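You operate a simulated robot arm through the tools that you are given. There is no shell and no other tool. Be economical: measure what you need, move in short steps, check, and stop when the job is done.

Carry out the task below with a simulated two-armed robot. There is one attempt and no reset: what you move stays moved.

TASK
Hold the measuring jug on the top of the packing desk steady with one hand and put the white oxygen cell from the top of the grey bench in it with the other.
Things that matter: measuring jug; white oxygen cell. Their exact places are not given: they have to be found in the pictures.

It is judged by the outcome, as a careful person would: the job done as asked, and still so three seconds after it is handed in. It fails if anything else is knocked over, pushed out of place, dropped, spilled or broken.

THE ROBOT
Two 6-joint arms with two-finger grippers on one trunk, on a base that drives. Base frame: it is fixed to the floor where the robot stands at the start and does not move with it; the origin is under the middle of the robot, x ahead of it, y to its left, z up; the surface under the hand at the start is at about z = 760. Readings come in mm, rad, newtons and seconds.
The left shoulder is at the start at [60, 142, 850], the right one opposite. With the tool pointing down near the work surface each hand reaches from about 320 to 720 mm from the robot's upright axis, wherever it stands, measured 20 degrees to its own side. Places, roughly: measuring jug [3000, 1250, 750]. Payload 2.45 kg a hand.
The tool frame of a hand sits at the grasp point between the pads (the TCP): z along the fingers, y along the line on which they close. The tips reach 26 mm beyond it. The gripper opens to 96 mm. The gripper's body begins 69 mm behind the TCP.
Orientation is told as [roll, pitch, yaw] about the base's x, y, z axes, in that order, counted from this pose: with the fingers straight down and closing along the base's y, the tool's x points along the base's -x, its y along +y and its z along -z.

THE INTERFACE
- The arms move only by the tool move_arm. It takes "left_targets", "right_targets" or both (then of equal length, played together; a hand with none holds still); each is a list of rows, each a list of 7 numbers: the shift along the tool's x, y, z in units of 100 mm (1.0 is 100 mm), then the turn, a rotation vector about the tool's x, y, z in units of 180 degrees (1.0 is 180 degrees), then the opening in per cent of the stroke, from 0 (shut) to 100 (fully open). In form: [[x, y, z, ax, ay, az, grip], ...]. A call has 1 to 20 rows; each row is the pose to reach, as a shift and turn from the pose commanded when the call began, along the tool's axes at that moment. A call with a number of a shift or a turn outside -1 to 1 is refused whole. Each row takes 0.2 s and may step no farther than 50 mm and 0.15 rad from the row before; otherwise, or with a gripper value out of range, the whole call is refused. Where a pose cannot be reached the arm comes as near as it can. A force on the tool above 40 N (or 10 N above the force at the start of the call, whichever is more), or a blocked arm, ends the call early, and 0.2 s more pass. The fingers move at their own pace and stop on an object; they squeeze with about 22 N. The grip force told is the motor's: it shows also when the fingers shut on nothing. Time passes only in rows, and 0.2 s behind the last, so rows that repeat a pose let the fingers close. It gives the time, the measured TCP pose, the force on the tool (base axes), the opening and the grip force at its end, in the units of the frame above (readings bear some noise), with the torque about the TCP (base axes, N m) and any sound that the robot's microphone picked up, and new pictures: "views" is both (left out), scene, wrist or none (wrist: the cameras of the hands that moved).
- Cameras (640 x 400 px; columns grow to the right, rows downward): "scene" is now at [140.2, -25.3, 1462.2]; the picture's right is [-0.29, -0.96, 0.00], its down [-0.66, 0.20, -0.73] and it looks along [0.70, -0.21, -0.68] (base axes); focal length 279 px, centre (320, 200). "left" rides on the left gripper at [82, -3, -98] in its tool frame; the picture's right is [0.04, 1.00, 0.00], its down [-0.73, 0.03, -0.68] and it looks along [-0.68, 0.03, 0.73] (tool axes); focal length 256 px, centre (320, 200). "right" rides on the right gripper at [82, 3, -98] in its tool frame; the picture's right is [-0.04, 1.00, 0.00], its down [-0.73, -0.03, -0.68] and it looks along [-0.68, -0.03, 0.73] (tool axes); focal length 256 px, centre (320, 200).
- move_column(by): slides the trunk up (or, below 0, down) by that many mm; the arms and the scene camera ride with it, the base frame stays. It gives what a move gives, with no picture.
- steer(legs): drives the robot by 1 to 6 legs, each [ahead, turn to the left] in mm and rad, along the robot's own axes; the way and the turn of a leg run together, so that a leg with both is an arc; at most 1500 mm and 3.142 rad a leg. The arms and the cameras ride along, it lands a little off, and it stops where it bumps. It gives what a move gives, and a new picture of the scene camera.
- pan_tilt(pan, tilt): turns the head with the scene camera to pan (to the left, within 1.501 rad either way) and tilt (down, from -0.506 to 1.204), counted from straight ahead of the robot. It gives what a move gives, and a new picture of the scene camera.
- point_at(camera, pixels): for up to 12 pixels [column, row] of the newest picture of that camera ("zoom" is the newest enlarged one), the place [x, y, z] in the base frame of the surface seen there, good to about 3 mm. No time passes.
- inspect(camera, box): a new picture of the part [left, top, right, bottom] of that camera's present view, enlarged. No time passes.
- finish_job(): hands the job in; it is judged then, once.

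Work in short steps. Measure before you move; look again where a grasp or a placing could have gone wrong, and mend it. You have 80 turns and 260 pictures in all, those below and enlarged ones among them. Open the grippers and draw the arms clear of the work before you hand the job in, unless the task says otherwise; then end with one line.

The tools are called after "Call:" by a JSON object that holds its "fn" and its "kwargs". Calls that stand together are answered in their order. move_arm: Moves the arms, as the interface text tells. Its arguments: {"type":"object","properties":{"left_targets":{"type":"array","items":{"type":"array","items":{"type":"number"}}},"right_targets":{"type":"array","items":{"type":"array","items":{"type":"number"}}},"views":{"type":"string","enum":["both","scene","wrist","none"]}},"required":[]} The other tools are called the same way: move_column (by) slides the trunk up or down; steer (legs) drives the base; pan_tilt (pan, tilt) turns the head that bears the scene camera; point_at (camera, pixels) gives the place of the surface under pixels of a picture; inspect (camera, box) takes an enlarged picture of a part of a camera's view; finish_job () hands the job in.

At the start:

```text
time_s: 0.0
left_position: [558.7, 61.2, 1071.2]
left_ee_rot: [0.001, 0.002, -0.006]
left_contact_force: [0.7, 0.0, 0.1]
left_torque: [0.02, 0.01, -0.01]
left_opening: 96.0
left_grip_force: 0.0
right_position: [356.1, -258.4, 1010.8]
right_ee_rot: [-0.001, 0.0, -0.006]
right_contact_force: [0.6, 0.3, 0.1]
right_torque: [0.02, -0.01, -0.01]
right_opening: 95.7
right_grip_force: 0.1
trunk travel left (down, up): [-475.0, 115.0]
robot x, y, heading: [-2.3, 0.7, 0.001]
head pan, tilt: [-0.295, 0.754]
```

scene: 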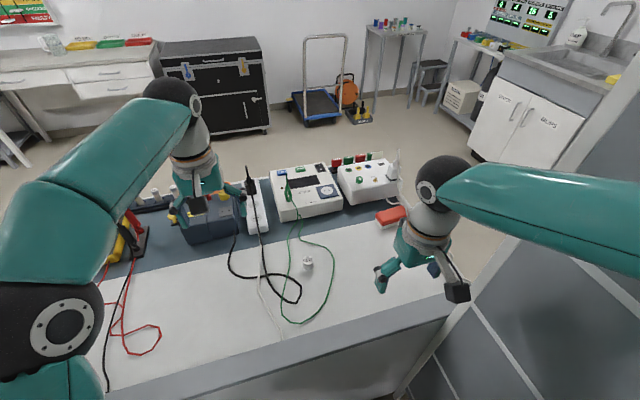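
right: 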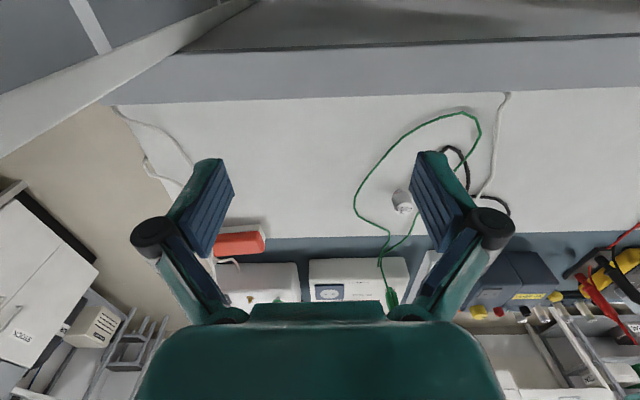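
left: 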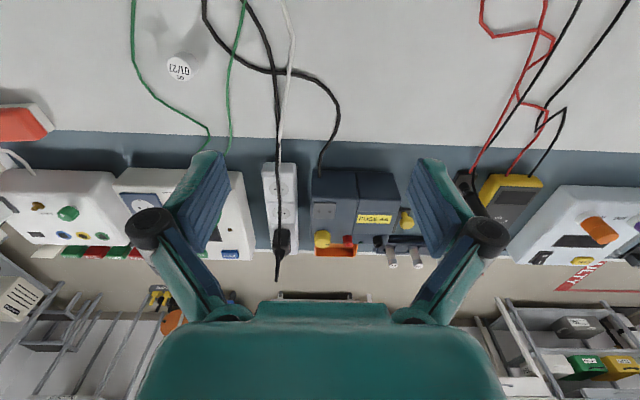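

The scene shows a small white object at about (308,264), likely the oxygen cell. I enlarge it and measure it.

Call:
{"fn": "inspect", "kwargs": {"camera": "scene", "box": [220, 200, 400, 340]}}

Call:
{"fn": "point_at", "kwargs": {"camera": "scene", "pixels": [[308, 260], [308, 266], [308, 271], [302, 264], [314, 264], [340, 280], [280, 280], [55, 45]]}}

Call:
{"fn": "inspect", "kwargs": {"camera": "scene", "box": [0, 0, 200, 120]}}

Call:
{"fn": "inspect", "kwargs": {"camera": "left", "box": [120, 20, 260, 110]}}

```text
2.86 times, centred on (310, 270) of scene
```

zoom: 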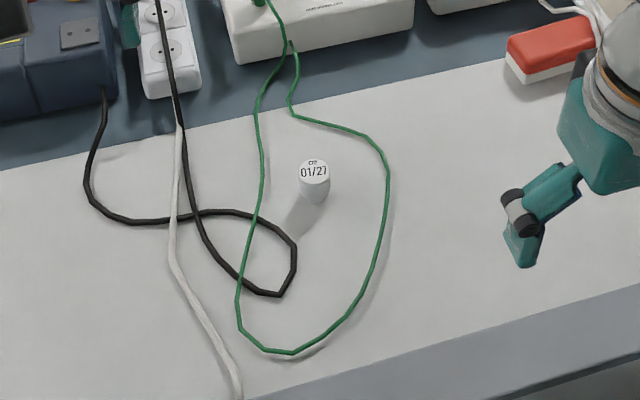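

```text
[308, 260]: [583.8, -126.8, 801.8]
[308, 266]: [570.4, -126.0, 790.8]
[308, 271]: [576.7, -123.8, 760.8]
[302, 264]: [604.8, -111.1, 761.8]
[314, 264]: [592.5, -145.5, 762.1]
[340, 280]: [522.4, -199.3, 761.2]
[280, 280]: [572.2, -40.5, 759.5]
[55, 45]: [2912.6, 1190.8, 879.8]
```

```text
3.20 times, centred on (100, 60) of scene
```

zoom: 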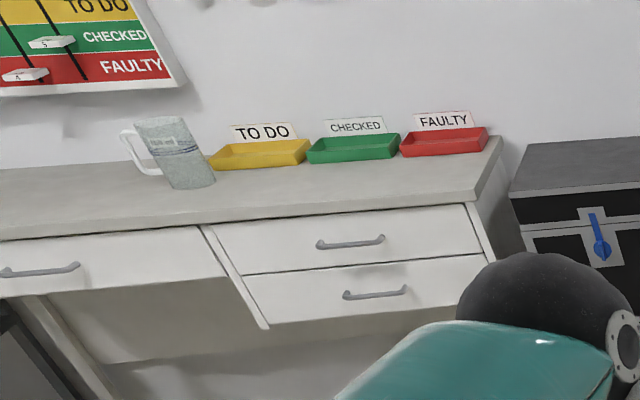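

```text
4.44 times, centred on (190, 65) of left
```

zoom: 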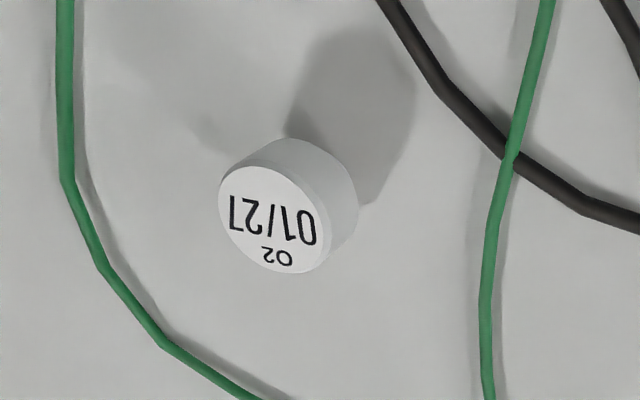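

The zoom shows the cell is labelled O2 01/27 and stands inside a loop of green cable. I measure its top face and the nearby cable.

Call:
{"fn": "point_at", "kwargs": {"camera": "zoom", "pixels": [[268, 222], [225, 205], [318, 245], [275, 175], [275, 268], [70, 150], [100, 270], [490, 220], [170, 345], [512, 150]]}}

```text
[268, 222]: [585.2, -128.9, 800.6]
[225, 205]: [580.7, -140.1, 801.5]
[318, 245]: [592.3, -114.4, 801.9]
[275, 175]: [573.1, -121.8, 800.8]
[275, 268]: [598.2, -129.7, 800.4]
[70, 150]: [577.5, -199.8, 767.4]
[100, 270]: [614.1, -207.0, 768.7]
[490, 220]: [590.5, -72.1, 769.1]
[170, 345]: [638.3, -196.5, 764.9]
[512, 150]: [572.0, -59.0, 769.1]
```

The cell is centred near (586,-127), its top at z 801, about 28 mm wide. I move the right hand toward it at height, half open so that it clears the cable.

Call:
{"fn": "move_arm", "kwargs": {"right_targets": [[-0.33, 0.2, 0, 0, 0, 0, 62], [-0.66, 0.4, 0, 0, 0, 0, 62], [-1.0, 0.6, 0, 0, 0, 0, 62]], "views": "none"}}

Call:
{"fn": "move_arm", "kwargs": {"right_targets": [[-0.33, 0.2, 0.1, 0, 0, 0, 62], [-0.66, 0.4, 0.3, 0, 0, 0, 62], [-1.0, 0.6, 0.5, 0, 0, 0, 62]], "views": "none"}}

Call:
{"fn": "move_arm", "kwargs": {"right_targets": [[-0.15, 0.06, 0.3, 0, 0, 0, 62], [-0.3, 0.11, 0.6, 0, 0, 0, 62], [-0.3, 0.11, 1.0, 0, 0, 0, 62]], "views": "both"}}

```text
time_s: 0.8
left_position: [560.0, 62.6, 1070.4]
left_ee_rot: [-0.003, 0.001, -0.005]
left_contact_force: [-0.1, -0.1, 0.7]
left_torque: [0.01, 0.01, -0.01]
left_opening: 95.9
left_grip_force: 0.0
right_position: [457.0, -199.4, 1011.8]
right_ee_rot: [0.0, 0.0, -0.006]
right_contact_force: [0.0, 0.1, 1.1]
right_torque: [0.01, 0.03, 0.03]
right_opening: 59.6
right_grip_force: 0.0
trunk travel left (down, up): [-475.0, 115.0]
robot x, y, heading: [0.9, 0.8, 0.001]
head pan, tilt: [-0.295, 0.754]
```

```text
time_s: 1.6
left_position: [558.3, 61.1, 1069.1]
left_ee_rot: [-0.002, 0.002, -0.006]
left_contact_force: [-0.3, 0.2, -0.3]
left_torque: [0.01, 0.05, 0.0]
left_opening: 96.0
left_grip_force: 0.1
right_position: [554.5, -137.9, 959.5]
right_ee_rot: [-0.001, 0.003, -0.005]
right_contact_force: [0.7, 0.2, -0.6]
right_torque: [0.01, 0.02, 0.0]
right_opening: 59.5
right_grip_force: 0.1
trunk travel left (down, up): [-475.0, 115.0]
robot x, y, heading: [-2.2, 0.3, 0.003]
head pan, tilt: [-0.295, 0.754]
```

```text
time_s: 2.4
left_position: [559.3, 61.3, 1070.3]
left_ee_rot: [0.001, -0.001, -0.006]
left_contact_force: [-0.2, 0.5, -0.3]
left_torque: [-0.03, 0.0, -0.02]
left_opening: 96.2
left_grip_force: 0.1
right_position: [589.1, -130.1, 861.4]
right_ee_rot: [0.0, 0.002, -0.003]
right_contact_force: [0.2, 0.4, -0.5]
right_torque: [-0.02, 0.04, -0.01]
right_opening: 59.6
right_grip_force: 0.1
trunk travel left (down, up): [-475.0, 115.0]
robot x, y, heading: [-0.3, -0.5, 0.002]
head pan, tilt: [-0.295, 0.754]
```

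scene: 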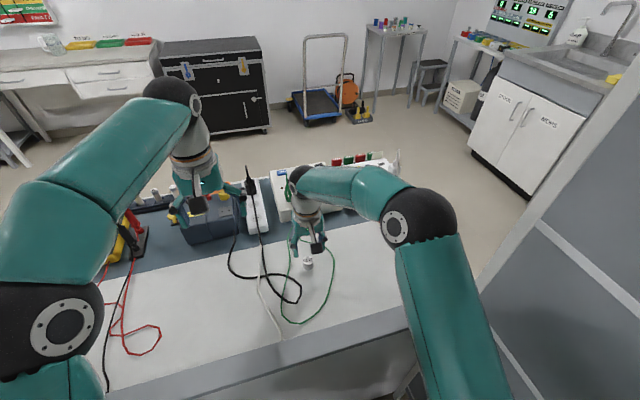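
right: 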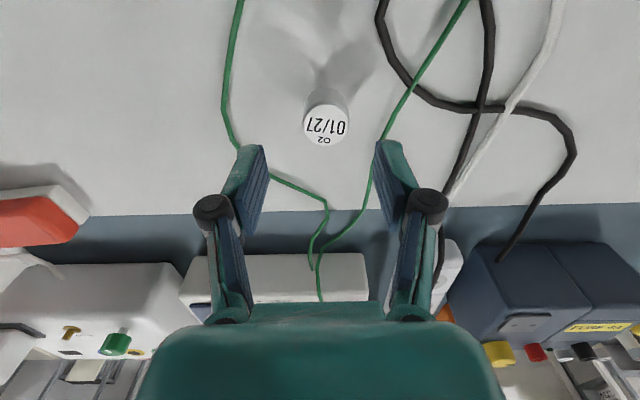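

The hand is above the cell, which is seen at (326,125) midway between the fingers. I descend 68 mm and close.

Call:
{"fn": "move_arm", "kwargs": {"right_targets": [[0, 0.02, 0.3, 0, 0, 0, 62], [0.02, 0.02, 0.5, 0, 0, 0, 62], [0.02, 0.02, 0.68, 0, 0, 0, 62], [0.02, 0.02, 0.68, 0, 0, 0, 62], [0.02, 0.02, 0.68, 0, 0, 0, 15], [0.02, 0.02, 0.68, 0, 0, 0, 15], [0.02, 0.02, 0.68, 0, 0, 0, 10], [0.02, 0.02, 0.68, 0, 0, 0, 10]], "views": "wrist"}}

```text
time_s: 4.2
left_position: [558.8, 62.1, 1071.9]
left_ee_rot: [0.0, 0.0, -0.006]
left_contact_force: [-0.2, 0.2, 0.0]
left_torque: [0.0, 0.02, 0.0]
left_opening: 96.0
left_grip_force: 0.1
right_position: [586.5, -128.3, 793.2]
right_ee_rot: [0.002, 0.002, -0.004]
right_contact_force: [0.2, 0.0, 0.0]
right_torque: [0.0, -0.01, -0.01]
right_opening: 30.1
right_grip_force: 21.8
trunk travel left (down, up): [-475.0, 115.0]
robot x, y, heading: [0.3, -1.8, -0.004]
head pan, tilt: [-0.295, 0.754]
```

right: 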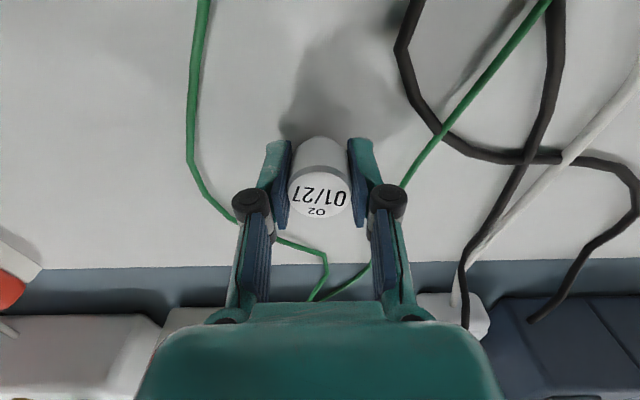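

The cell is gripped (30 mm opening, 21.8 N). I lift it straight up and then draw back toward the start pose.

Call:
{"fn": "move_arm", "kwargs": {"right_targets": [[0, 0, -0.2, 0, 0, 0, 10], [0, 0, -0.6, 0, 0, 0, 10], [0, 0, -1.0, 0, 0, 0, 10]], "views": "none"}}

Call:
{"fn": "move_arm", "kwargs": {"right_targets": [[0, 0, -0.4, 0, 0, 0, 10], [0.2, -0.1, -0.8, 0, 0, 0, 10], [0.5, -0.3, -1.0, 0, 0, 0, 10], [0.9, -0.5, -1.0, 0, 0, 0, 10]], "views": "none"}}

Call:
{"fn": "move_arm", "kwargs": {"right_targets": [[0.4, -0.2, -0.1, 0, 0, 0, 10], [0.8, -0.4, -0.2, 0, 0, 0, 10], [1.0, -0.5, -0.3, 0, 0, 0, 10]], "views": "both"}}

```text
time_s: 5.0
left_position: [556.6, 61.5, 1070.8]
left_ee_rot: [-0.004, -0.001, -0.004]
left_contact_force: [1.0, -0.4, 0.4]
left_torque: [0.02, 0.01, 0.01]
left_opening: 96.0
left_grip_force: 0.0
right_position: [583.8, -127.6, 893.4]
right_ee_rot: [0.0, 0.0, -0.006]
right_contact_force: [-0.5, 0.0, -0.7]
right_torque: [0.03, -0.02, 0.01]
right_opening: 29.8
right_grip_force: 22.0
trunk travel left (down, up): [-475.0, 115.0]
robot x, y, heading: [-2.1, -0.0, 0.001]
head pan, tilt: [-0.295, 0.754]
```

```text
time_s: 6.0
left_position: [557.2, 60.5, 1072.1]
left_ee_rot: [0.0, -0.004, -0.008]
left_contact_force: [0.0, 0.6, -0.5]
left_torque: [0.0, -0.03, 0.0]
left_opening: 96.0
left_grip_force: 0.0
right_position: [493.7, -176.9, 993.5]
right_ee_rot: [0.001, 0.001, -0.005]
right_contact_force: [1.0, -0.2, -0.2]
right_torque: [-0.04, -0.03, 0.0]
right_opening: 30.3
right_grip_force: 22.1
trunk travel left (down, up): [-475.0, 115.0]
robot x, y, heading: [5.2, 2.4, -0.003]
head pan, tilt: [-0.295, 0.754]
```

```text
time_s: 6.8
left_position: [557.3, 61.1, 1071.7]
left_ee_rot: [-0.001, -0.001, -0.009]
left_contact_force: [-0.7, 0.6, 0.0]
left_torque: [0.0, -0.03, 0.02]
left_opening: 95.8
left_grip_force: 0.1
right_position: [394.3, -222.8, 1023.0]
right_ee_rot: [0.001, 0.0, -0.005]
right_contact_force: [-1.4, 0.3, -0.8]
right_torque: [-0.03, -0.06, 0.02]
right_opening: 30.0
right_grip_force: 21.7
trunk travel left (down, up): [-475.0, 115.0]
robot x, y, heading: [-1.1, -6.3, -0.005]
head pan, tilt: [-0.295, 0.754]
```

scene: 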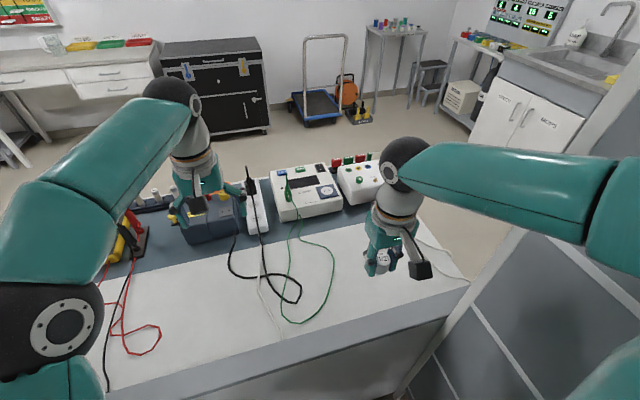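
right: 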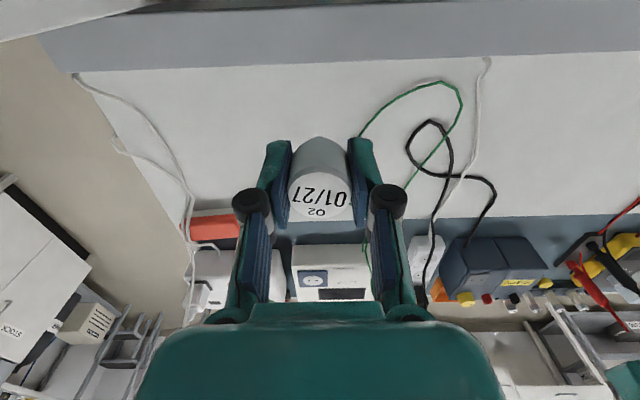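

The cell is held. I draw in the left arm so that the robot can turn safely, then look left for the way to the packing desk.

Call:
{"fn": "move_arm", "kwargs": {"left_targets": [[0.4, 0.2, 0, 0, 0, 0, 100], [0.8, 0.5, 0, 0, 0, 0, 100], [1.0, 0.8, 0, 0, 0, 0, 100]], "views": "none"}}

Call:
{"fn": "move_arm", "kwargs": {"left_targets": [[0.4, 0.3, 0, 0, 0, 0, 100], [0.8, 0.6, 0, 0, 0, 0, 100], [0.9, 0.8, 0, 0, 0, 0, 100]], "views": "none"}}

Call:
{"fn": "pan_tilt", "kwargs": {"pan": 0.6, "tilt": 0.5}}

Call:
{"fn": "pan_tilt", "kwargs": {"pan": 1.5, "tilt": 0.6}}

Call:
{"fn": "pan_tilt", "kwargs": {"pan": -1.4, "tilt": 0.6}}

```text
time_s: 7.6
left_position: [458.0, 142.3, 1069.9]
left_ee_rot: [-0.002, -0.002, -0.006]
left_contact_force: [-1.2, 0.3, -0.3]
left_torque: [-0.03, -0.01, 0.01]
left_opening: 96.0
left_grip_force: 0.0
right_position: [394.0, -221.7, 1023.8]
right_ee_rot: [0.0, -0.001, -0.005]
right_contact_force: [0.5, 0.1, -0.4]
right_torque: [0.01, -0.02, 0.03]
right_opening: 29.9
right_grip_force: 21.9
trunk travel left (down, up): [-475.0, 115.0]
robot x, y, heading: [2.1, -0.5, -0.001]
head pan, tilt: [-0.295, 0.754]
```

```text
time_s: 8.4
left_position: [370.9, 222.7, 1072.7]
left_ee_rot: [0.001, 0.0, -0.006]
left_contact_force: [0.7, -0.2, -0.2]
left_torque: [0.0, -0.03, -0.03]
left_opening: 96.1
left_grip_force: 0.0
right_position: [394.0, -222.2, 1022.3]
right_ee_rot: [-0.002, 0.0, -0.005]
right_contact_force: [0.2, 0.0, -0.3]
right_torque: [0.01, 0.02, 0.01]
right_opening: 29.9
right_grip_force: 22.0
trunk travel left (down, up): [-475.0, 115.0]
robot x, y, heading: [1.1, -2.3, 0.004]
head pan, tilt: [-0.295, 0.754]
```

```text
time_s: 9.6
left_position: [371.5, 222.5, 1072.8]
left_ee_rot: [0.0, 0.0, -0.008]
left_contact_force: [-0.8, 0.5, 0.1]
left_torque: [0.0, 0.0, 0.0]
left_opening: 96.3
left_grip_force: 0.0
right_position: [394.2, -222.5, 1023.0]
right_ee_rot: [0.002, 0.0, -0.005]
right_contact_force: [-0.3, 0.2, -0.8]
right_torque: [0.01, -0.01, 0.0]
right_opening: 29.9
right_grip_force: 21.5
trunk travel left (down, up): [-475.0, 115.0]
robot x, y, heading: [-4.8, -4.3, -0.0]
head pan, tilt: [0.6, 0.499]
```

scene: 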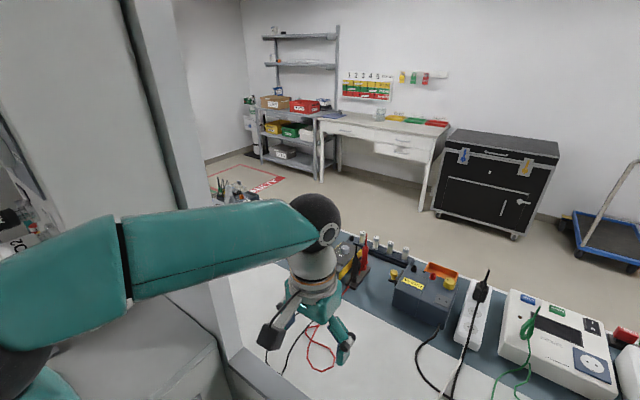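

```text
time_s: 10.8
left_position: [370.3, 222.9, 1072.9]
left_ee_rot: [0.001, -0.001, -0.006]
left_contact_force: [-0.4, 0.4, 0.2]
left_torque: [0.01, 0.02, -0.01]
left_opening: 95.9
left_grip_force: 0.0
right_position: [394.1, -222.5, 1021.6]
right_ee_rot: [-0.001, 0.001, -0.005]
right_contact_force: [-0.3, 0.5, -0.4]
right_torque: [0.01, -0.02, 0.0]
right_opening: 29.9
right_grip_force: 21.9
trunk travel left (down, up): [-475.0, 115.0]
robot x, y, heading: [-0.5, -0.8, -0.001]
head pan, tilt: [1.499, 0.6]
```

scene: 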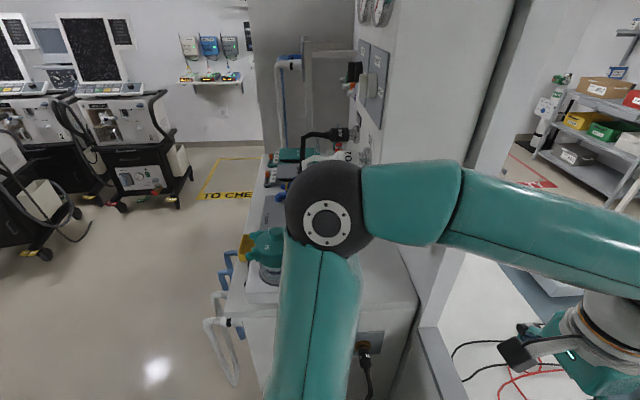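

```text
time_s: 13.3
left_position: [371.1, 223.3, 1071.8]
left_ee_rot: [-0.001, 0.001, -0.007]
left_contact_force: [-1.0, 0.6, 0.3]
left_torque: [-0.02, -0.01, -0.03]
left_opening: 96.0
left_grip_force: 0.1
right_position: [394.8, -222.3, 1022.9]
right_ee_rot: [0.002, -0.001, -0.005]
right_contact_force: [0.7, 0.5, -0.6]
right_torque: [0.01, 0.0, -0.02]
right_opening: 29.9
right_grip_force: 22.3
trunk travel left (down, up): [-475.0, 115.0]
robot x, y, heading: [2.5, 0.5, 0.002]
head pan, tilt: [-1.4, 0.6]
```

scene: 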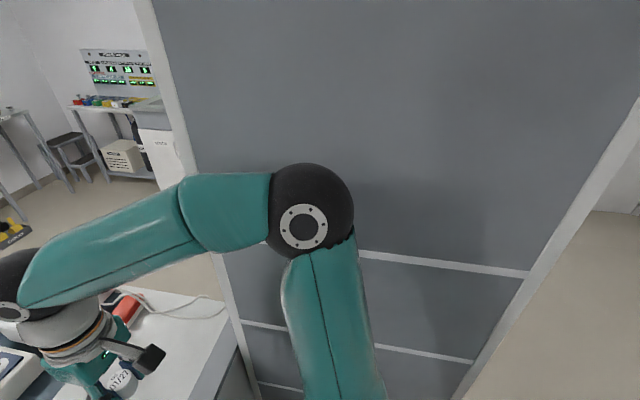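

The right side has a partition that ends behind the robot, with floor visible beyond it. I measure its extent here and the floor.

Call:
{"fn": "point_at", "kwargs": {"camera": "scene", "pixels": [[200, 165], [230, 320], [245, 350], [480, 375], [530, 270], [620, 130], [630, 200], [520, 380], [600, 300], [560, 360], [600, 170], [160, 180]]}}

Call:
{"fn": "pan_tilt", "kwargs": {"pan": -1.5, "tilt": 0.0}}

Call:
{"fn": "pan_tilt", "kwargs": {"pan": 1.5, "tilt": 0.15}}

```text
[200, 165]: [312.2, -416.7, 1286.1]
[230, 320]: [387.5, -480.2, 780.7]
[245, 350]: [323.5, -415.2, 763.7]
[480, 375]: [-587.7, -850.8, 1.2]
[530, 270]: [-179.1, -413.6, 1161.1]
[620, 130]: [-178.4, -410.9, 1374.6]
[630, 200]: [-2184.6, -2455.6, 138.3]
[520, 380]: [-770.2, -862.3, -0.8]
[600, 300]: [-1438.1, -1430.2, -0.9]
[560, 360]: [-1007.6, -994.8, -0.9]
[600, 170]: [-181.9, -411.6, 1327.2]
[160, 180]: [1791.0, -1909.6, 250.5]
```

```text
time_s: 14.3
left_position: [371.0, 222.7, 1072.1]
left_ee_rot: [0.002, 0.001, -0.007]
left_contact_force: [-0.2, 0.1, -0.7]
left_torque: [0.03, 0.01, -0.01]
left_opening: 96.0
left_grip_force: 0.2
right_position: [394.6, -222.2, 1023.0]
right_ee_rot: [0.0, 0.001, -0.004]
right_contact_force: [0.2, -0.8, -0.4]
right_torque: [-0.03, -0.02, 0.01]
right_opening: 29.9
right_grip_force: 21.8
trunk travel left (down, up): [-475.0, 115.0]
robot x, y, heading: [1.0, -1.6, 0.001]
head pan, tilt: [-1.499, 0.0]
```

scene: 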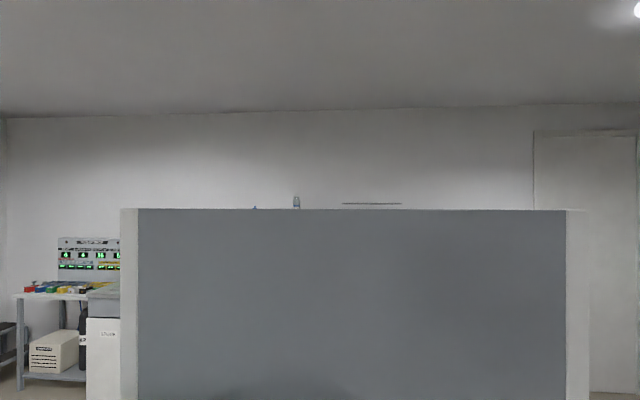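

```text
time_s: 16.9
left_position: [371.1, 222.6, 1072.2]
left_ee_rot: [0.002, -0.001, -0.007]
left_contact_force: [0.6, -0.1, 0.6]
left_torque: [0.0, -0.02, 0.01]
left_opening: 96.0
left_grip_force: 0.1
right_position: [394.3, -223.7, 1023.4]
right_ee_rot: [0.002, 0.001, -0.007]
right_contact_force: [-0.6, 0.0, -0.4]
right_torque: [-0.01, -0.02, 0.05]
right_opening: 29.7
right_grip_force: 22.7
trunk travel left (down, up): [-475.0, 115.0]
robot x, y, heading: [0.6, -1.1, -0.005]
head pan, tilt: [1.499, 0.15]
```

scene: 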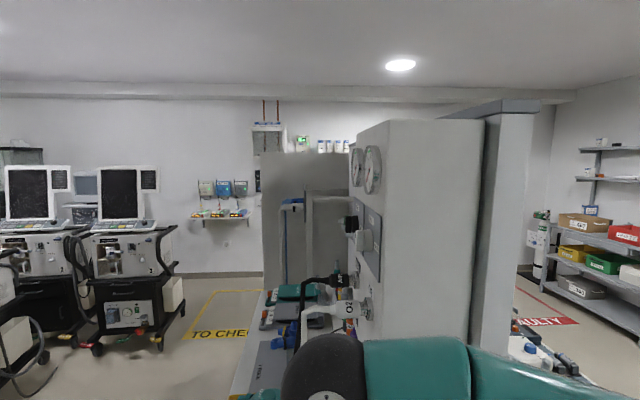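

I measure the left-side obstacles (machine, wall post) and free floor from this view.

Call:
{"fn": "point_at", "kwargs": {"camera": "scene", "pixels": [[60, 390], [10, 300], [100, 345], [200, 360], [240, 390], [265, 330], [280, 290], [370, 260], [475, 250], [500, 250], [345, 185], [10, 370]]}}

Call:
{"fn": "pan_tilt", "kwargs": {"pan": 1.5, "tilt": 1.1}}

Call:
{"fn": "pan_tilt", "kwargs": {"pan": -1.5, "tilt": 1.1}}

```text
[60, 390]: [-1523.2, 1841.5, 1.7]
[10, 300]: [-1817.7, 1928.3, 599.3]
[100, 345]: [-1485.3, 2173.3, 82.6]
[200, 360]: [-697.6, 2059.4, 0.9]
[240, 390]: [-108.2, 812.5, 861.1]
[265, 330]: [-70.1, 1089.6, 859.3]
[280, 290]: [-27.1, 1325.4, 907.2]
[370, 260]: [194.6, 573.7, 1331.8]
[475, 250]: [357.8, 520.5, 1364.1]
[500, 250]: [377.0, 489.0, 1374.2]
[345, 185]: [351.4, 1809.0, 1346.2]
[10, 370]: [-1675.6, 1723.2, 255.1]
```

```text
time_s: 18.2
left_position: [371.3, 222.2, 1072.0]
left_ee_rot: [0.001, 0.0, -0.008]
left_contact_force: [-0.1, -0.3, -0.3]
left_torque: [0.03, 0.02, -0.01]
left_opening: 96.0
left_grip_force: 0.0
right_position: [395.1, -223.3, 1023.1]
right_ee_rot: [-0.001, 0.0, -0.006]
right_contact_force: [-0.3, 0.9, 0.0]
right_torque: [0.01, -0.01, 0.02]
right_opening: 29.7
right_grip_force: 21.9
trunk travel left (down, up): [-475.0, 115.0]
robot x, y, heading: [-2.7, -2.7, 0.002]
head pan, tilt: [1.499, 1.1]
```

scene: 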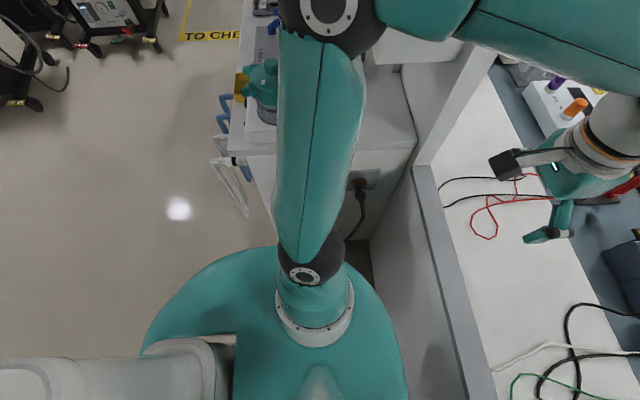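

```text
time_s: 20.8
left_position: [370.8, 222.5, 1071.7]
left_ee_rot: [0.0, 0.0, -0.006]
left_contact_force: [-0.4, 0.5, 0.5]
left_torque: [0.01, 0.01, -0.03]
left_opening: 96.0
left_grip_force: 0.0
right_position: [394.7, -221.9, 1023.2]
right_ee_rot: [0.001, 0.0, -0.005]
right_contact_force: [0.1, 0.4, -0.8]
right_torque: [0.01, -0.01, 0.0]
right_opening: 29.6
right_grip_force: 21.6
trunk travel left (down, up): [-475.0, 115.0]
robot x, y, heading: [1.5, -3.0, -0.004]
head pan, tilt: [-1.499, 1.1]
```

scene: 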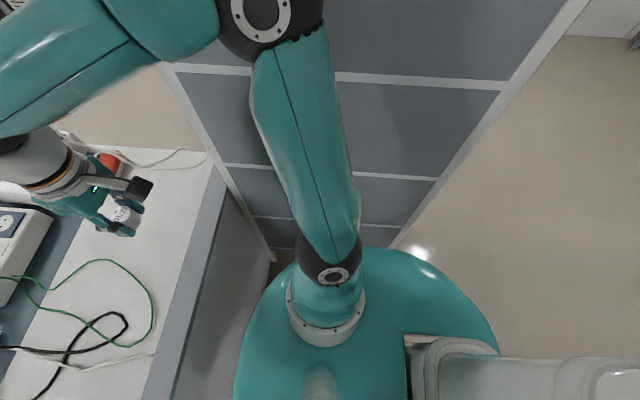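

The base fits between the partition and the machine, and backing straight out is clear beside it. I back 450 mm and look to the rear on both sides.

Call:
{"fn": "steer", "kwargs": {"legs": [[-450, 0]]}}

Call:
{"fn": "pan_tilt", "kwargs": {"pan": -1.5, "tilt": 0.5}}

Call:
{"fn": "pan_tilt", "kwargs": {"pan": 1.5, "tilt": 0.5}}

```text
time_s: 23.5
left_position: [-79.7, 224.5, 1070.8]
left_ee_rot: [0.0, -0.004, 0.006]
left_contact_force: [0.0, -1.1, 0.0]
left_torque: [0.0, -0.01, -0.01]
left_opening: 96.0
left_grip_force: 0.1
right_position: [-49.6, -218.3, 1022.9]
right_ee_rot: [-0.001, 0.0, 0.008]
right_contact_force: [-0.7, 0.5, -0.4]
right_torque: [-0.01, -0.01, -0.03]
right_opening: 29.6
right_grip_force: 21.8
trunk travel left (down, up): [-475.0, 115.0]
robot x, y, heading: [-444.4, -2.1, 0.012]
head pan, tilt: [-1.499, 1.1]
```

scene: 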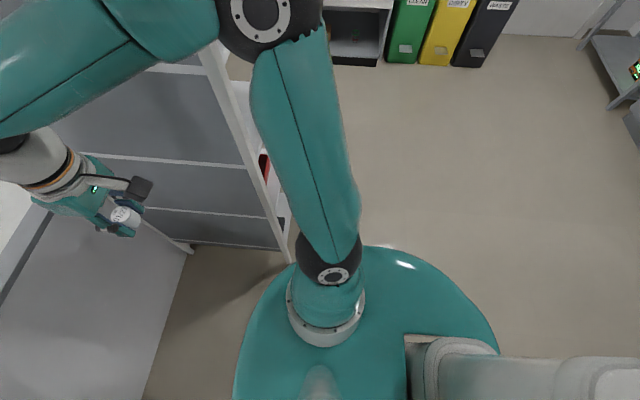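

```text
time_s: 24.5
left_position: [-78.8, 226.6, 1071.9]
left_ee_rot: [0.0, -0.001, 0.008]
left_contact_force: [-0.6, 0.2, 0.0]
left_torque: [-0.01, 0.0, -0.02]
left_opening: 96.1
left_grip_force: 0.0
right_position: [-48.8, -219.0, 1023.0]
right_ee_rot: [0.001, 0.002, 0.01]
right_contact_force: [0.0, 0.6, -0.9]
right_torque: [0.02, 0.01, -0.01]
right_opening: 29.8
right_grip_force: 21.9
trunk travel left (down, up): [-475.0, 115.0]
robot x, y, heading: [-448.5, -1.5, 0.015]
head pan, tilt: [-1.499, 0.499]
```

scene: 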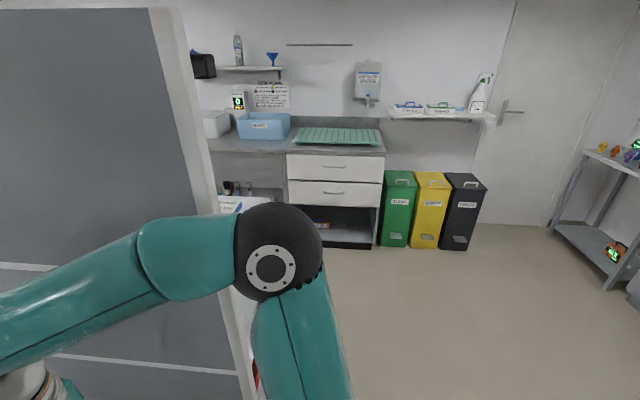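

```text
time_s: 27.1
left_position: [-79.1, 224.6, 1072.1]
left_ee_rot: [0.001, 0.0, 0.008]
left_contact_force: [0.9, -0.9, -0.5]
left_torque: [0.0, -0.05, 0.02]
left_opening: 96.1
left_grip_force: 0.1
right_position: [-49.4, -220.1, 1023.1]
right_ee_rot: [0.0, 0.001, 0.008]
right_contact_force: [-0.2, -0.1, -0.7]
right_torque: [-0.03, -0.02, -0.04]
right_opening: 29.7
right_grip_force: 21.9
trunk travel left (down, up): [-475.0, 115.0]
robot x, y, heading: [-444.8, -4.3, 0.015]
head pan, tilt: [1.499, 0.499]
```

scene: 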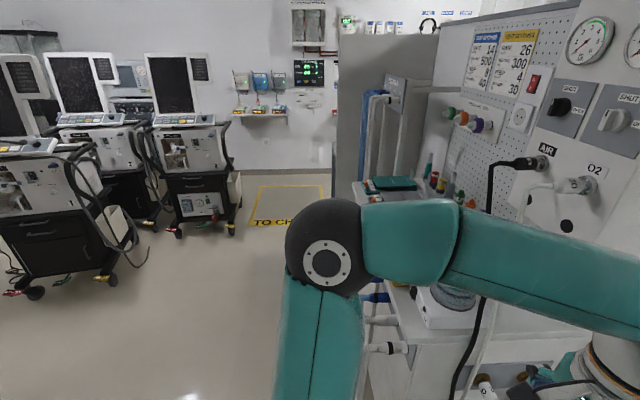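

I measure the left side: the grey tall unit, far wall and the floor beside it.

Call:
{"fn": "point_at", "kwargs": {"camera": "scene", "pixels": [[345, 60], [345, 150], [430, 60], [400, 130], [300, 150], [300, 215], [330, 175], [470, 60], [370, 360], [330, 120]]}}

Call:
{"fn": "pan_tilt", "kwargs": {"pan": -1.3, "tilt": 0.4}}

```text
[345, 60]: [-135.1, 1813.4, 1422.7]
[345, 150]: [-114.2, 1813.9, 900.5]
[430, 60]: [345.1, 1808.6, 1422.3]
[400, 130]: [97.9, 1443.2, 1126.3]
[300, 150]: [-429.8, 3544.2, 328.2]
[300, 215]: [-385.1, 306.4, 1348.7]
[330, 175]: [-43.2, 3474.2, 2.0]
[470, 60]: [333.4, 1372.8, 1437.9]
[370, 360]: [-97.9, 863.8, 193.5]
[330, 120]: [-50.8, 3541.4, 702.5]
```

```text
time_s: 29.6
left_position: [-79.6, 225.1, 1072.0]
left_ee_rot: [0.001, 0.0, 0.007]
left_contact_force: [-0.4, 0.3, -0.3]
left_torque: [-0.02, 0.03, 0.02]
left_opening: 95.9
left_grip_force: 0.1
right_position: [-48.7, -219.5, 1023.1]
right_ee_rot: [0.0, -0.002, 0.01]
right_contact_force: [0.7, -0.3, -0.3]
right_torque: [0.01, -0.02, 0.0]
right_opening: 29.6
right_grip_force: 21.9
trunk travel left (down, up): [-475.0, 115.0]
robot x, y, heading: [-446.8, -3.2, 0.017]
head pan, tilt: [-1.3, 0.4]
```

scene: 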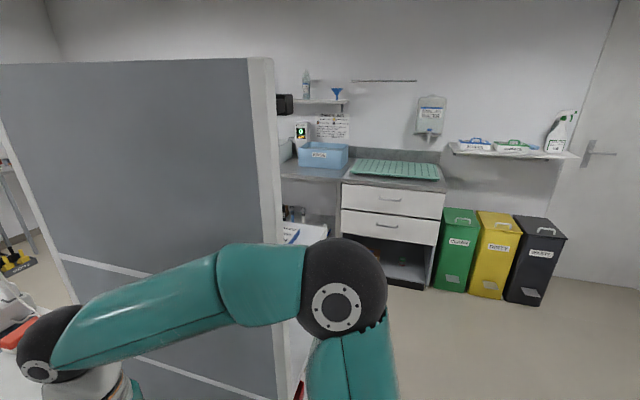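

I measure the right side: counter front, things behind the partition, and floor.

Call:
{"fn": "point_at", "kwargs": {"camera": "scene", "pixels": [[300, 240], [310, 210], [330, 180], [390, 220], [425, 285], [455, 285], [297, 390], [290, 345], [300, 380], [400, 310], [305, 345], [10, 180]]}}

Call:
{"fn": "inspect", "kwargs": {"camera": "scene", "box": [260, 140, 420, 400]}}

```text
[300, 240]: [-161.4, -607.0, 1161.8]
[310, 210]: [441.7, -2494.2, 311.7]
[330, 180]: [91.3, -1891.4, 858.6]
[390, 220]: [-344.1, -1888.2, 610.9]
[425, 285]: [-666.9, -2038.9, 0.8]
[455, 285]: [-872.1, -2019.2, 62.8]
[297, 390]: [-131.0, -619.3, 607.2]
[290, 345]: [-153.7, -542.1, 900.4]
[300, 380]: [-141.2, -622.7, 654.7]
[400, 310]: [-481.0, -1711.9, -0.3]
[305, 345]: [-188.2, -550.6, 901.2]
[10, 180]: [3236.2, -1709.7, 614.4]
```

```text
1.54 times, centred on (340, 270) of scene
```

zoom: 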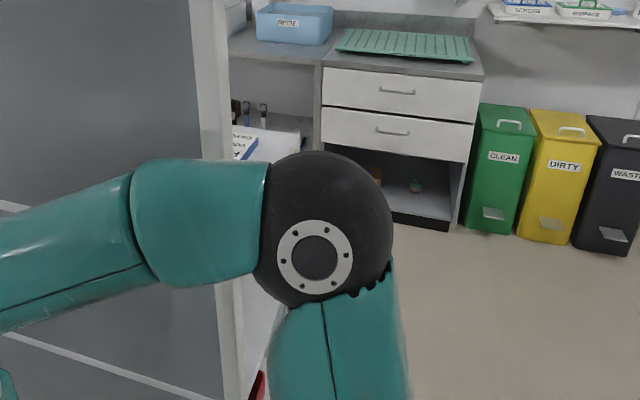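

Right corridor looks roughly 1.1–1.2 m wide, enough for the robot. I back another 400 mm and turn right half way to see into it.

Call:
{"fn": "steer", "kwargs": {"legs": [[-400, 0], [0, -0.8]]}}

Call:
{"fn": "pan_tilt", "kwargs": {"pan": 0.1, "tilt": 0.5}}

```text
time_s: 34.5
left_position: [-435.6, -112.2, 1070.7]
left_ee_rot: [0.0, 0.001, -0.788]
left_contact_force: [0.5, 0.1, 0.1]
left_torque: [0.01, 0.03, -0.01]
left_opening: 96.0
left_grip_force: 0.0
right_position: [-732.7, -445.5, 1023.1]
right_ee_rot: [0.001, 0.002, -0.788]
right_contact_force: [-0.1, 0.1, -1.1]
right_torque: [0.05, -0.03, -0.01]
right_opening: 29.7
right_grip_force: 22.3
trunk travel left (down, up): [-475.0, 115.0]
robot x, y, heading: [-838.9, 8.8, -0.781]
head pan, tilt: [-1.3, 0.4]
```

scene: 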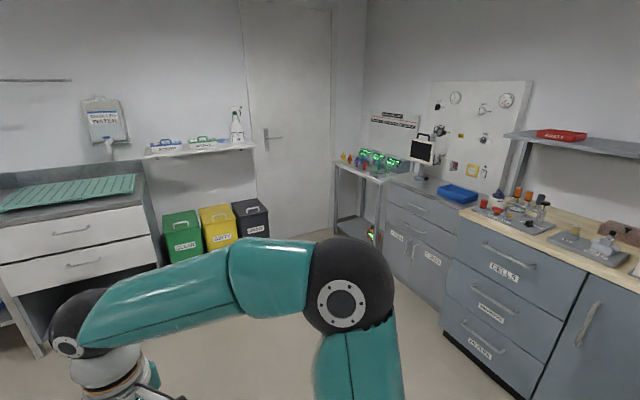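

```text
time_s: 36.0
left_position: [-436.7, -112.4, 1072.5]
left_ee_rot: [-0.003, 0.0, -0.788]
left_contact_force: [-0.6, -0.1, 0.1]
left_torque: [0.01, 0.01, 0.04]
left_opening: 96.3
left_grip_force: 0.1
right_position: [-733.0, -445.5, 1024.9]
right_ee_rot: [0.0, 0.0, -0.786]
right_contact_force: [-0.4, -0.7, 0.1]
right_torque: [-0.03, 0.0, -0.03]
right_opening: 29.7
right_grip_force: 22.0
trunk travel left (down, up): [-475.0, 115.0]
robot x, y, heading: [-840.9, 7.6, -0.777]
head pan, tilt: [0.099, 0.499]
```

scene: 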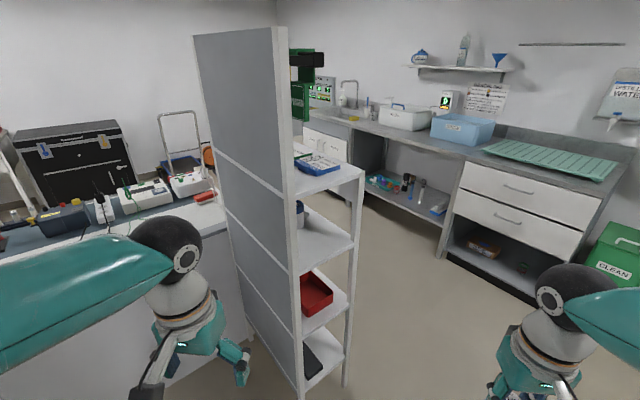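

The shelf stands behind the partition, and a corridor runs between it and the wet counter. I measure its width.

Call:
{"fn": "point_at", "kwargs": {"camera": "scene", "pixels": [[346, 385], [361, 172], [356, 240], [330, 165], [303, 390], [440, 257], [380, 195], [535, 300], [400, 300], [360, 195], [350, 130], [470, 155]]}}

Call:
{"fn": "inspect", "kwargs": {"camera": "scene", "box": [270, 20, 470, 220]}}

```text
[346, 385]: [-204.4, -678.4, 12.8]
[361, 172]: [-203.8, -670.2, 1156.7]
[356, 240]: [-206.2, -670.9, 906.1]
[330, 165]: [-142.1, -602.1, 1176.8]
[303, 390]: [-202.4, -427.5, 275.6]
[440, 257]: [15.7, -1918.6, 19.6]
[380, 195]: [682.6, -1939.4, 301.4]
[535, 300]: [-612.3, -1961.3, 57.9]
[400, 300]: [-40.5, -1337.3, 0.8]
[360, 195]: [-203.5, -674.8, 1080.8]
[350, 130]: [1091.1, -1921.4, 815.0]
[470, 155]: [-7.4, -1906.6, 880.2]
```

```text
2.00 times, centred on (370, 120) of scene
```

zoom: 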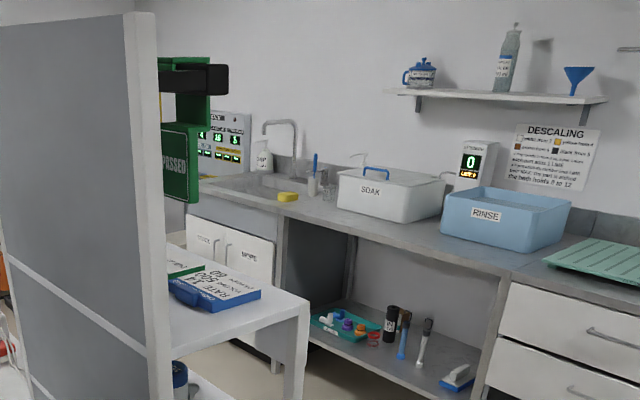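

The corridor spans y −680 to −1905. I drive to its mouth at about (−840, −1280) and turn to face along it.

Call:
{"fn": "steer", "kwargs": {"legs": [[0, -0.79], [1290, 0]]}}

Call:
{"fn": "steer", "kwargs": {"legs": [[0, 1.57]]}}

```text
time_s: 45.3
left_position: [-673.4, -1729.5, 1073.2]
left_ee_rot: [-0.001, -0.001, -1.601]
left_contact_force: [0.1, -0.3, 0.8]
left_torque: [0.05, 0.04, 0.02]
left_opening: 95.8
left_grip_force: 0.0
right_position: [-1118.3, -1745.0, 1023.7]
right_ee_rot: [0.001, 0.0, -1.599]
right_contact_force: [-0.1, 0.3, -0.4]
right_torque: [0.0, 0.02, 0.01]
right_opening: 30.1
right_grip_force: 22.3
trunk travel left (down, up): [-475.0, 115.0]
robot x, y, heading: [-859.3, -1359.6, -1.594]
head pan, tilt: [0.099, 0.499]
```

scene: 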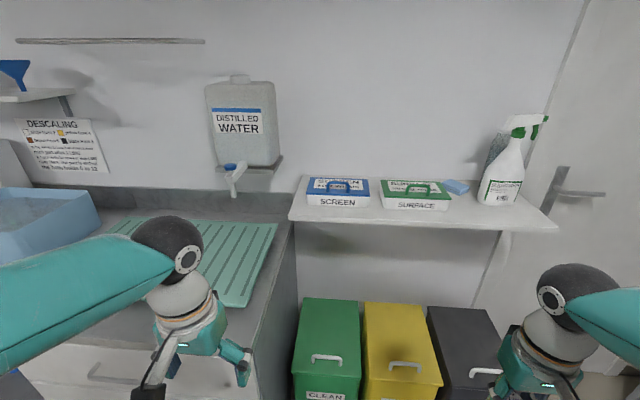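

```text
time_s: 49.4
left_position: [-454.2, -1228.4, 1073.6]
left_ee_rot: [-0.001, -0.002, -0.179]
left_contact_force: [-0.8, -0.2, -0.2]
left_torque: [-0.02, 0.02, 0.0]
left_opening: 95.9
left_grip_force: 0.1
right_position: [-507.8, -1670.8, 1026.1]
right_ee_rot: [-0.003, 0.001, -0.182]
right_contact_force: [0.6, -0.1, -1.1]
right_torque: [0.0, 0.01, 0.0]
right_opening: 29.9
right_grip_force: 22.1
trunk travel left (down, up): [-475.0, 115.0]
robot x, y, heading: [-861.9, -1399.2, -0.155]
head pan, tilt: [0.099, 0.499]
stopped in leg 1: the robot was blocked; the commanded pose is now the measured one
```

scene: 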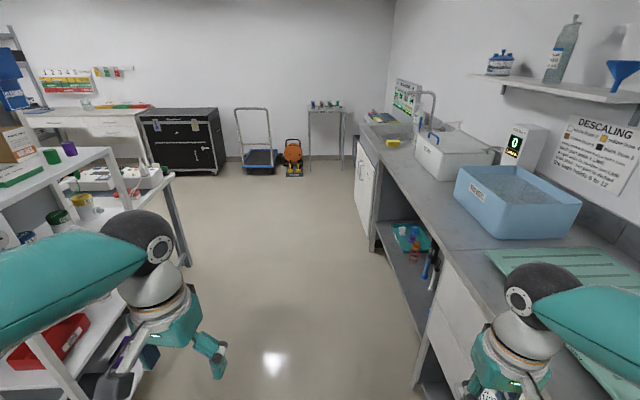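

The turn was blocked at heading −0.155. I look to both sides and down to find the contact before moving.

Call:
{"fn": "pan_tilt", "kwargs": {"pan": -1.5, "tilt": 0.95}}

Call:
{"fn": "pan_tilt", "kwargs": {"pan": 1.5, "tilt": 0.95}}

```text
time_s: 51.0
left_position: [-455.0, -1229.4, 1074.8]
left_ee_rot: [-0.001, -0.001, -0.18]
left_contact_force: [0.4, 0.6, 0.3]
left_torque: [-0.01, 0.02, -0.03]
left_opening: 96.2
left_grip_force: 0.2
right_position: [-509.7, -1672.7, 1024.5]
right_ee_rot: [0.0, 0.0, -0.182]
right_contact_force: [-0.5, 0.8, 0.4]
right_torque: [0.02, 0.01, 0.02]
right_opening: 29.8
right_grip_force: 21.8
trunk travel left (down, up): [-475.0, 115.0]
robot x, y, heading: [-860.9, -1400.6, -0.155]
head pan, tilt: [-1.499, 0.949]
```

scene: 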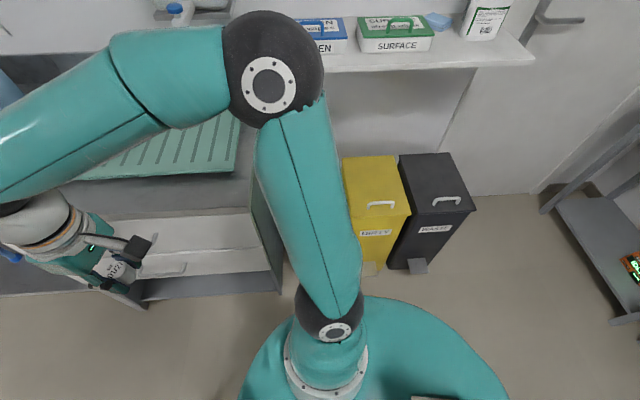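

```text
time_s: 53.6
left_position: [-455.0, -1229.7, 1075.5]
left_ee_rot: [0.0, 0.0, -0.181]
left_contact_force: [-0.1, -0.3, 0.2]
left_torque: [-0.02, 0.01, -0.02]
left_opening: 96.0
left_grip_force: 0.0
right_position: [-508.8, -1672.6, 1024.8]
right_ee_rot: [-0.003, 0.001, -0.182]
right_contact_force: [0.4, -0.4, 0.4]
right_torque: [-0.03, -0.01, 0.01]
right_opening: 29.9
right_grip_force: 21.8
trunk travel left (down, up): [-475.0, 115.0]
robot x, y, heading: [-865.5, -1399.1, -0.154]
head pan, tilt: [1.499, 0.949]
```

scene: 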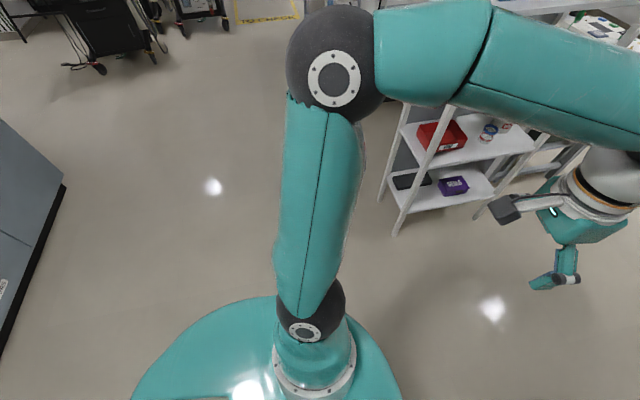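

I measure the grey cabinet's edge and the base's rear, to see whether the rear touched it.

Call:
{"fn": "point_at", "kwargs": {"camera": "scene", "pixels": [[62, 187], [5, 350], [40, 260], [0, 125], [140, 385], [200, 310], [100, 380], [50, 380]]}}

```text
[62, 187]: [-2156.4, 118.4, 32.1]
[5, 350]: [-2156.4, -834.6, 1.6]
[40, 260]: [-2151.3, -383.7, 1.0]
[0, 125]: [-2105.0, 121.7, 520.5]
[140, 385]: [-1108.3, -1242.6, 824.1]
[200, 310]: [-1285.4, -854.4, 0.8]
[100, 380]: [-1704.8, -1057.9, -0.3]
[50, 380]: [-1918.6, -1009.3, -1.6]
```

The cabinet is far off, so that was not it. I look at the right side again and measure the counter, bins and shelf.

Call:
{"fn": "pan_tilt", "kwargs": {"pan": -1.2, "tilt": 0.95}}

Call:
{"fn": "inspect", "kwargs": {"camera": "scene", "box": [0, 0, 640, 400]}}

Call:
{"fn": "point_at", "kwargs": {"camera": "scene", "pixels": [[100, 100], [60, 200], [220, 230], [160, 290], [270, 330], [330, 260], [420, 200], [450, 60], [20, 280], [300, 380]]}}

```text
time_s: 56.0
left_position: [-455.4, -1229.5, 1075.6]
left_ee_rot: [-0.001, -0.002, -0.181]
left_contact_force: [-0.4, 0.4, 0.3]
left_torque: [0.02, -0.07, -0.01]
left_opening: 96.2
left_grip_force: 0.1
right_position: [-509.4, -1672.3, 1024.4]
right_ee_rot: [0.0, 0.002, -0.182]
right_contact_force: [-0.2, -0.7, -0.5]
right_torque: [0.03, -0.01, 0.0]
right_opening: 30.0
right_grip_force: 21.5
trunk travel left (down, up): [-475.0, 115.0]
robot x, y, heading: [-863.3, -1398.1, -0.152]
head pan, tilt: [-1.201, 0.949]
```

scene: 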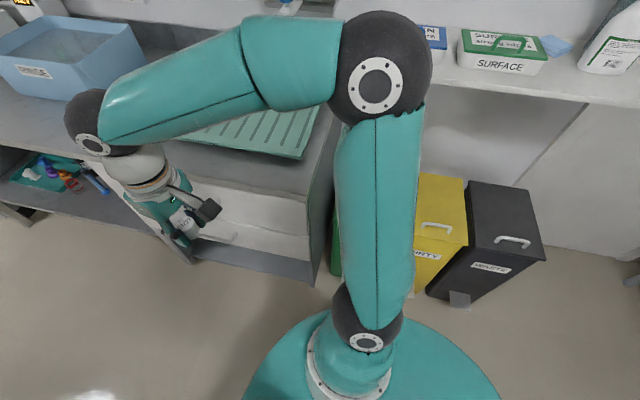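

```text
1.00 times, centred on (320, 200) of scene (not enlarged: the box is as wide or as high as the picture)
```

zoom: 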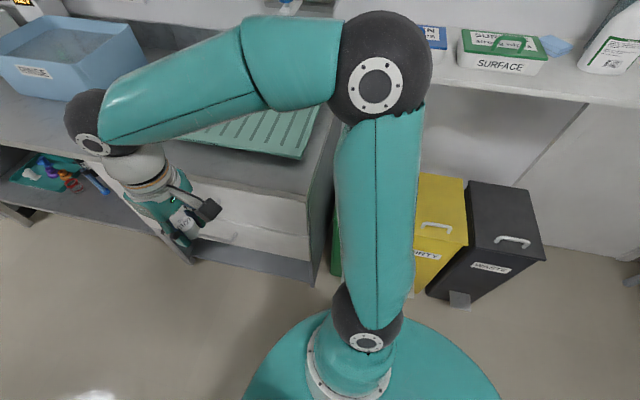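

```text
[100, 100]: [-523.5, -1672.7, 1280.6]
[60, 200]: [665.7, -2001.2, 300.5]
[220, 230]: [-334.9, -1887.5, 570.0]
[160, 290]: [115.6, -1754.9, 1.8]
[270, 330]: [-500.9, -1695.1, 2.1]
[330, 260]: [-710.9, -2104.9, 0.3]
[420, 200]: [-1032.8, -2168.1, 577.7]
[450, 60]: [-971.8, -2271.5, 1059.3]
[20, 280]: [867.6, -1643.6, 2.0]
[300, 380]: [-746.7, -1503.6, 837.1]
```

Nothing shows contact: bins and counter are undisturbed, and the cell is still held. I try a small remaining turn to the left.

Call:
{"fn": "steer", "kwargs": {"legs": [[0, 0.2]]}}

```text
time_s: 57.2
left_position: [-496.5, -1152.2, 1075.2]
left_ee_rot: [-0.002, -0.003, 0.014]
left_contact_force: [-0.9, 0.7, -0.2]
left_torque: [0.01, 0.01, 0.03]
left_opening: 96.1
left_grip_force: 0.0
right_position: [-462.9, -1599.0, 1025.1]
right_ee_rot: [0.001, 0.0, 0.015]
right_contact_force: [-0.1, 0.4, 0.0]
right_torque: [0.01, 0.03, 0.0]
right_opening: 30.0
right_grip_force: 21.8
trunk travel left (down, up): [-475.0, 115.0]
robot x, y, heading: [-867.4, -1407.9, 0.041]
head pan, tilt: [-1.201, 0.949]
```

scene: 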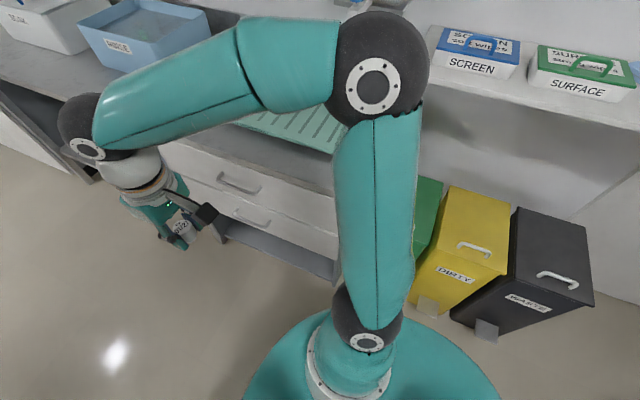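

The robot now faces along the corridor. I look ahead once and then drive.

Call:
{"fn": "pan_tilt", "kwargs": {"pan": 0.1, "tilt": 0.45}}

Call:
{"fn": "point_at", "kwargs": {"camera": "scene", "pixels": [[320, 200], [320, 260], [320, 330], [250, 200]]}}

```text
time_s: 58.7
left_position: [-496.2, -1152.7, 1075.8]
left_ee_rot: [-0.002, -0.003, 0.014]
left_contact_force: [-0.1, 0.6, 0.9]
left_torque: [-0.03, -0.01, -0.01]
left_opening: 96.4
left_grip_force: 0.1
right_position: [-464.1, -1598.9, 1025.5]
right_ee_rot: [0.0, -0.001, 0.013]
right_contact_force: [-0.3, -0.6, -0.7]
right_torque: [0.01, 0.04, -0.03]
right_opening: 29.9
right_grip_force: 21.7
trunk travel left (down, up): [-475.0, 115.0]
robot x, y, heading: [-863.9, -1408.4, 0.04]
head pan, tilt: [0.099, 0.45]
```

scene: 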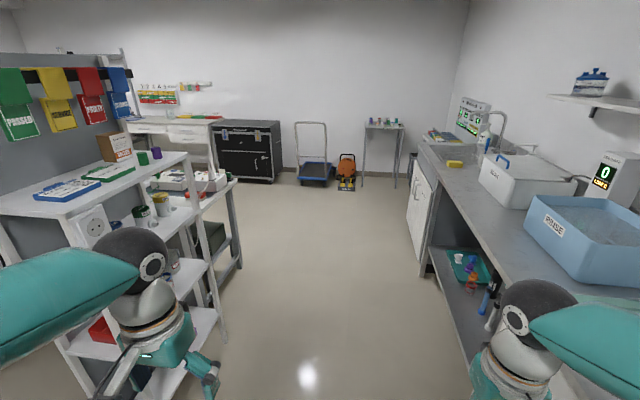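

```text
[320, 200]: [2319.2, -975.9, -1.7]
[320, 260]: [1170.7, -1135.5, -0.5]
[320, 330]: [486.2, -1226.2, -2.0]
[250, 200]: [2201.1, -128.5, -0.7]
```

The corridor ahead is clear. I drive 1200 mm along it and check.

Call:
{"fn": "steer", "kwargs": {"legs": [[1200, 0]]}}

```text
time_s: 64.9
left_position: [703.8, -1112.8, 1074.6]
left_ee_rot: [-0.002, -0.001, 0.008]
left_contact_force: [0.7, 0.8, 0.1]
left_torque: [0.0, 0.03, 0.02]
left_opening: 96.2
left_grip_force: 0.0
right_position: [736.0, -1557.8, 1024.8]
right_ee_rot: [0.0, 0.0, 0.007]
right_contact_force: [-0.2, -0.1, 0.3]
right_torque: [0.02, 0.0, 0.0]
right_opening: 29.9
right_grip_force: 21.8
trunk travel left (down, up): [-475.0, 115.0]
robot x, y, heading: [333.9, -1366.6, 0.037]
head pan, tilt: [0.099, 0.45]
```

scene: 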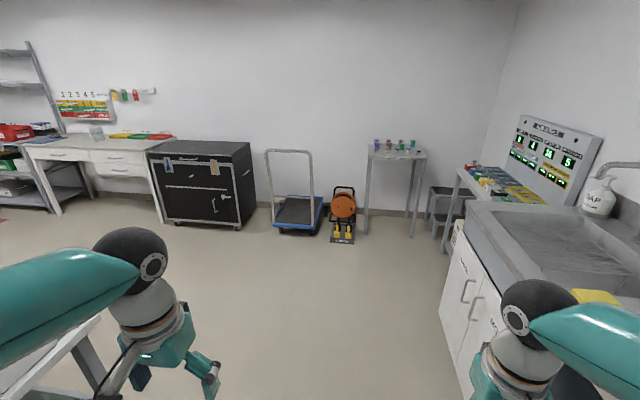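

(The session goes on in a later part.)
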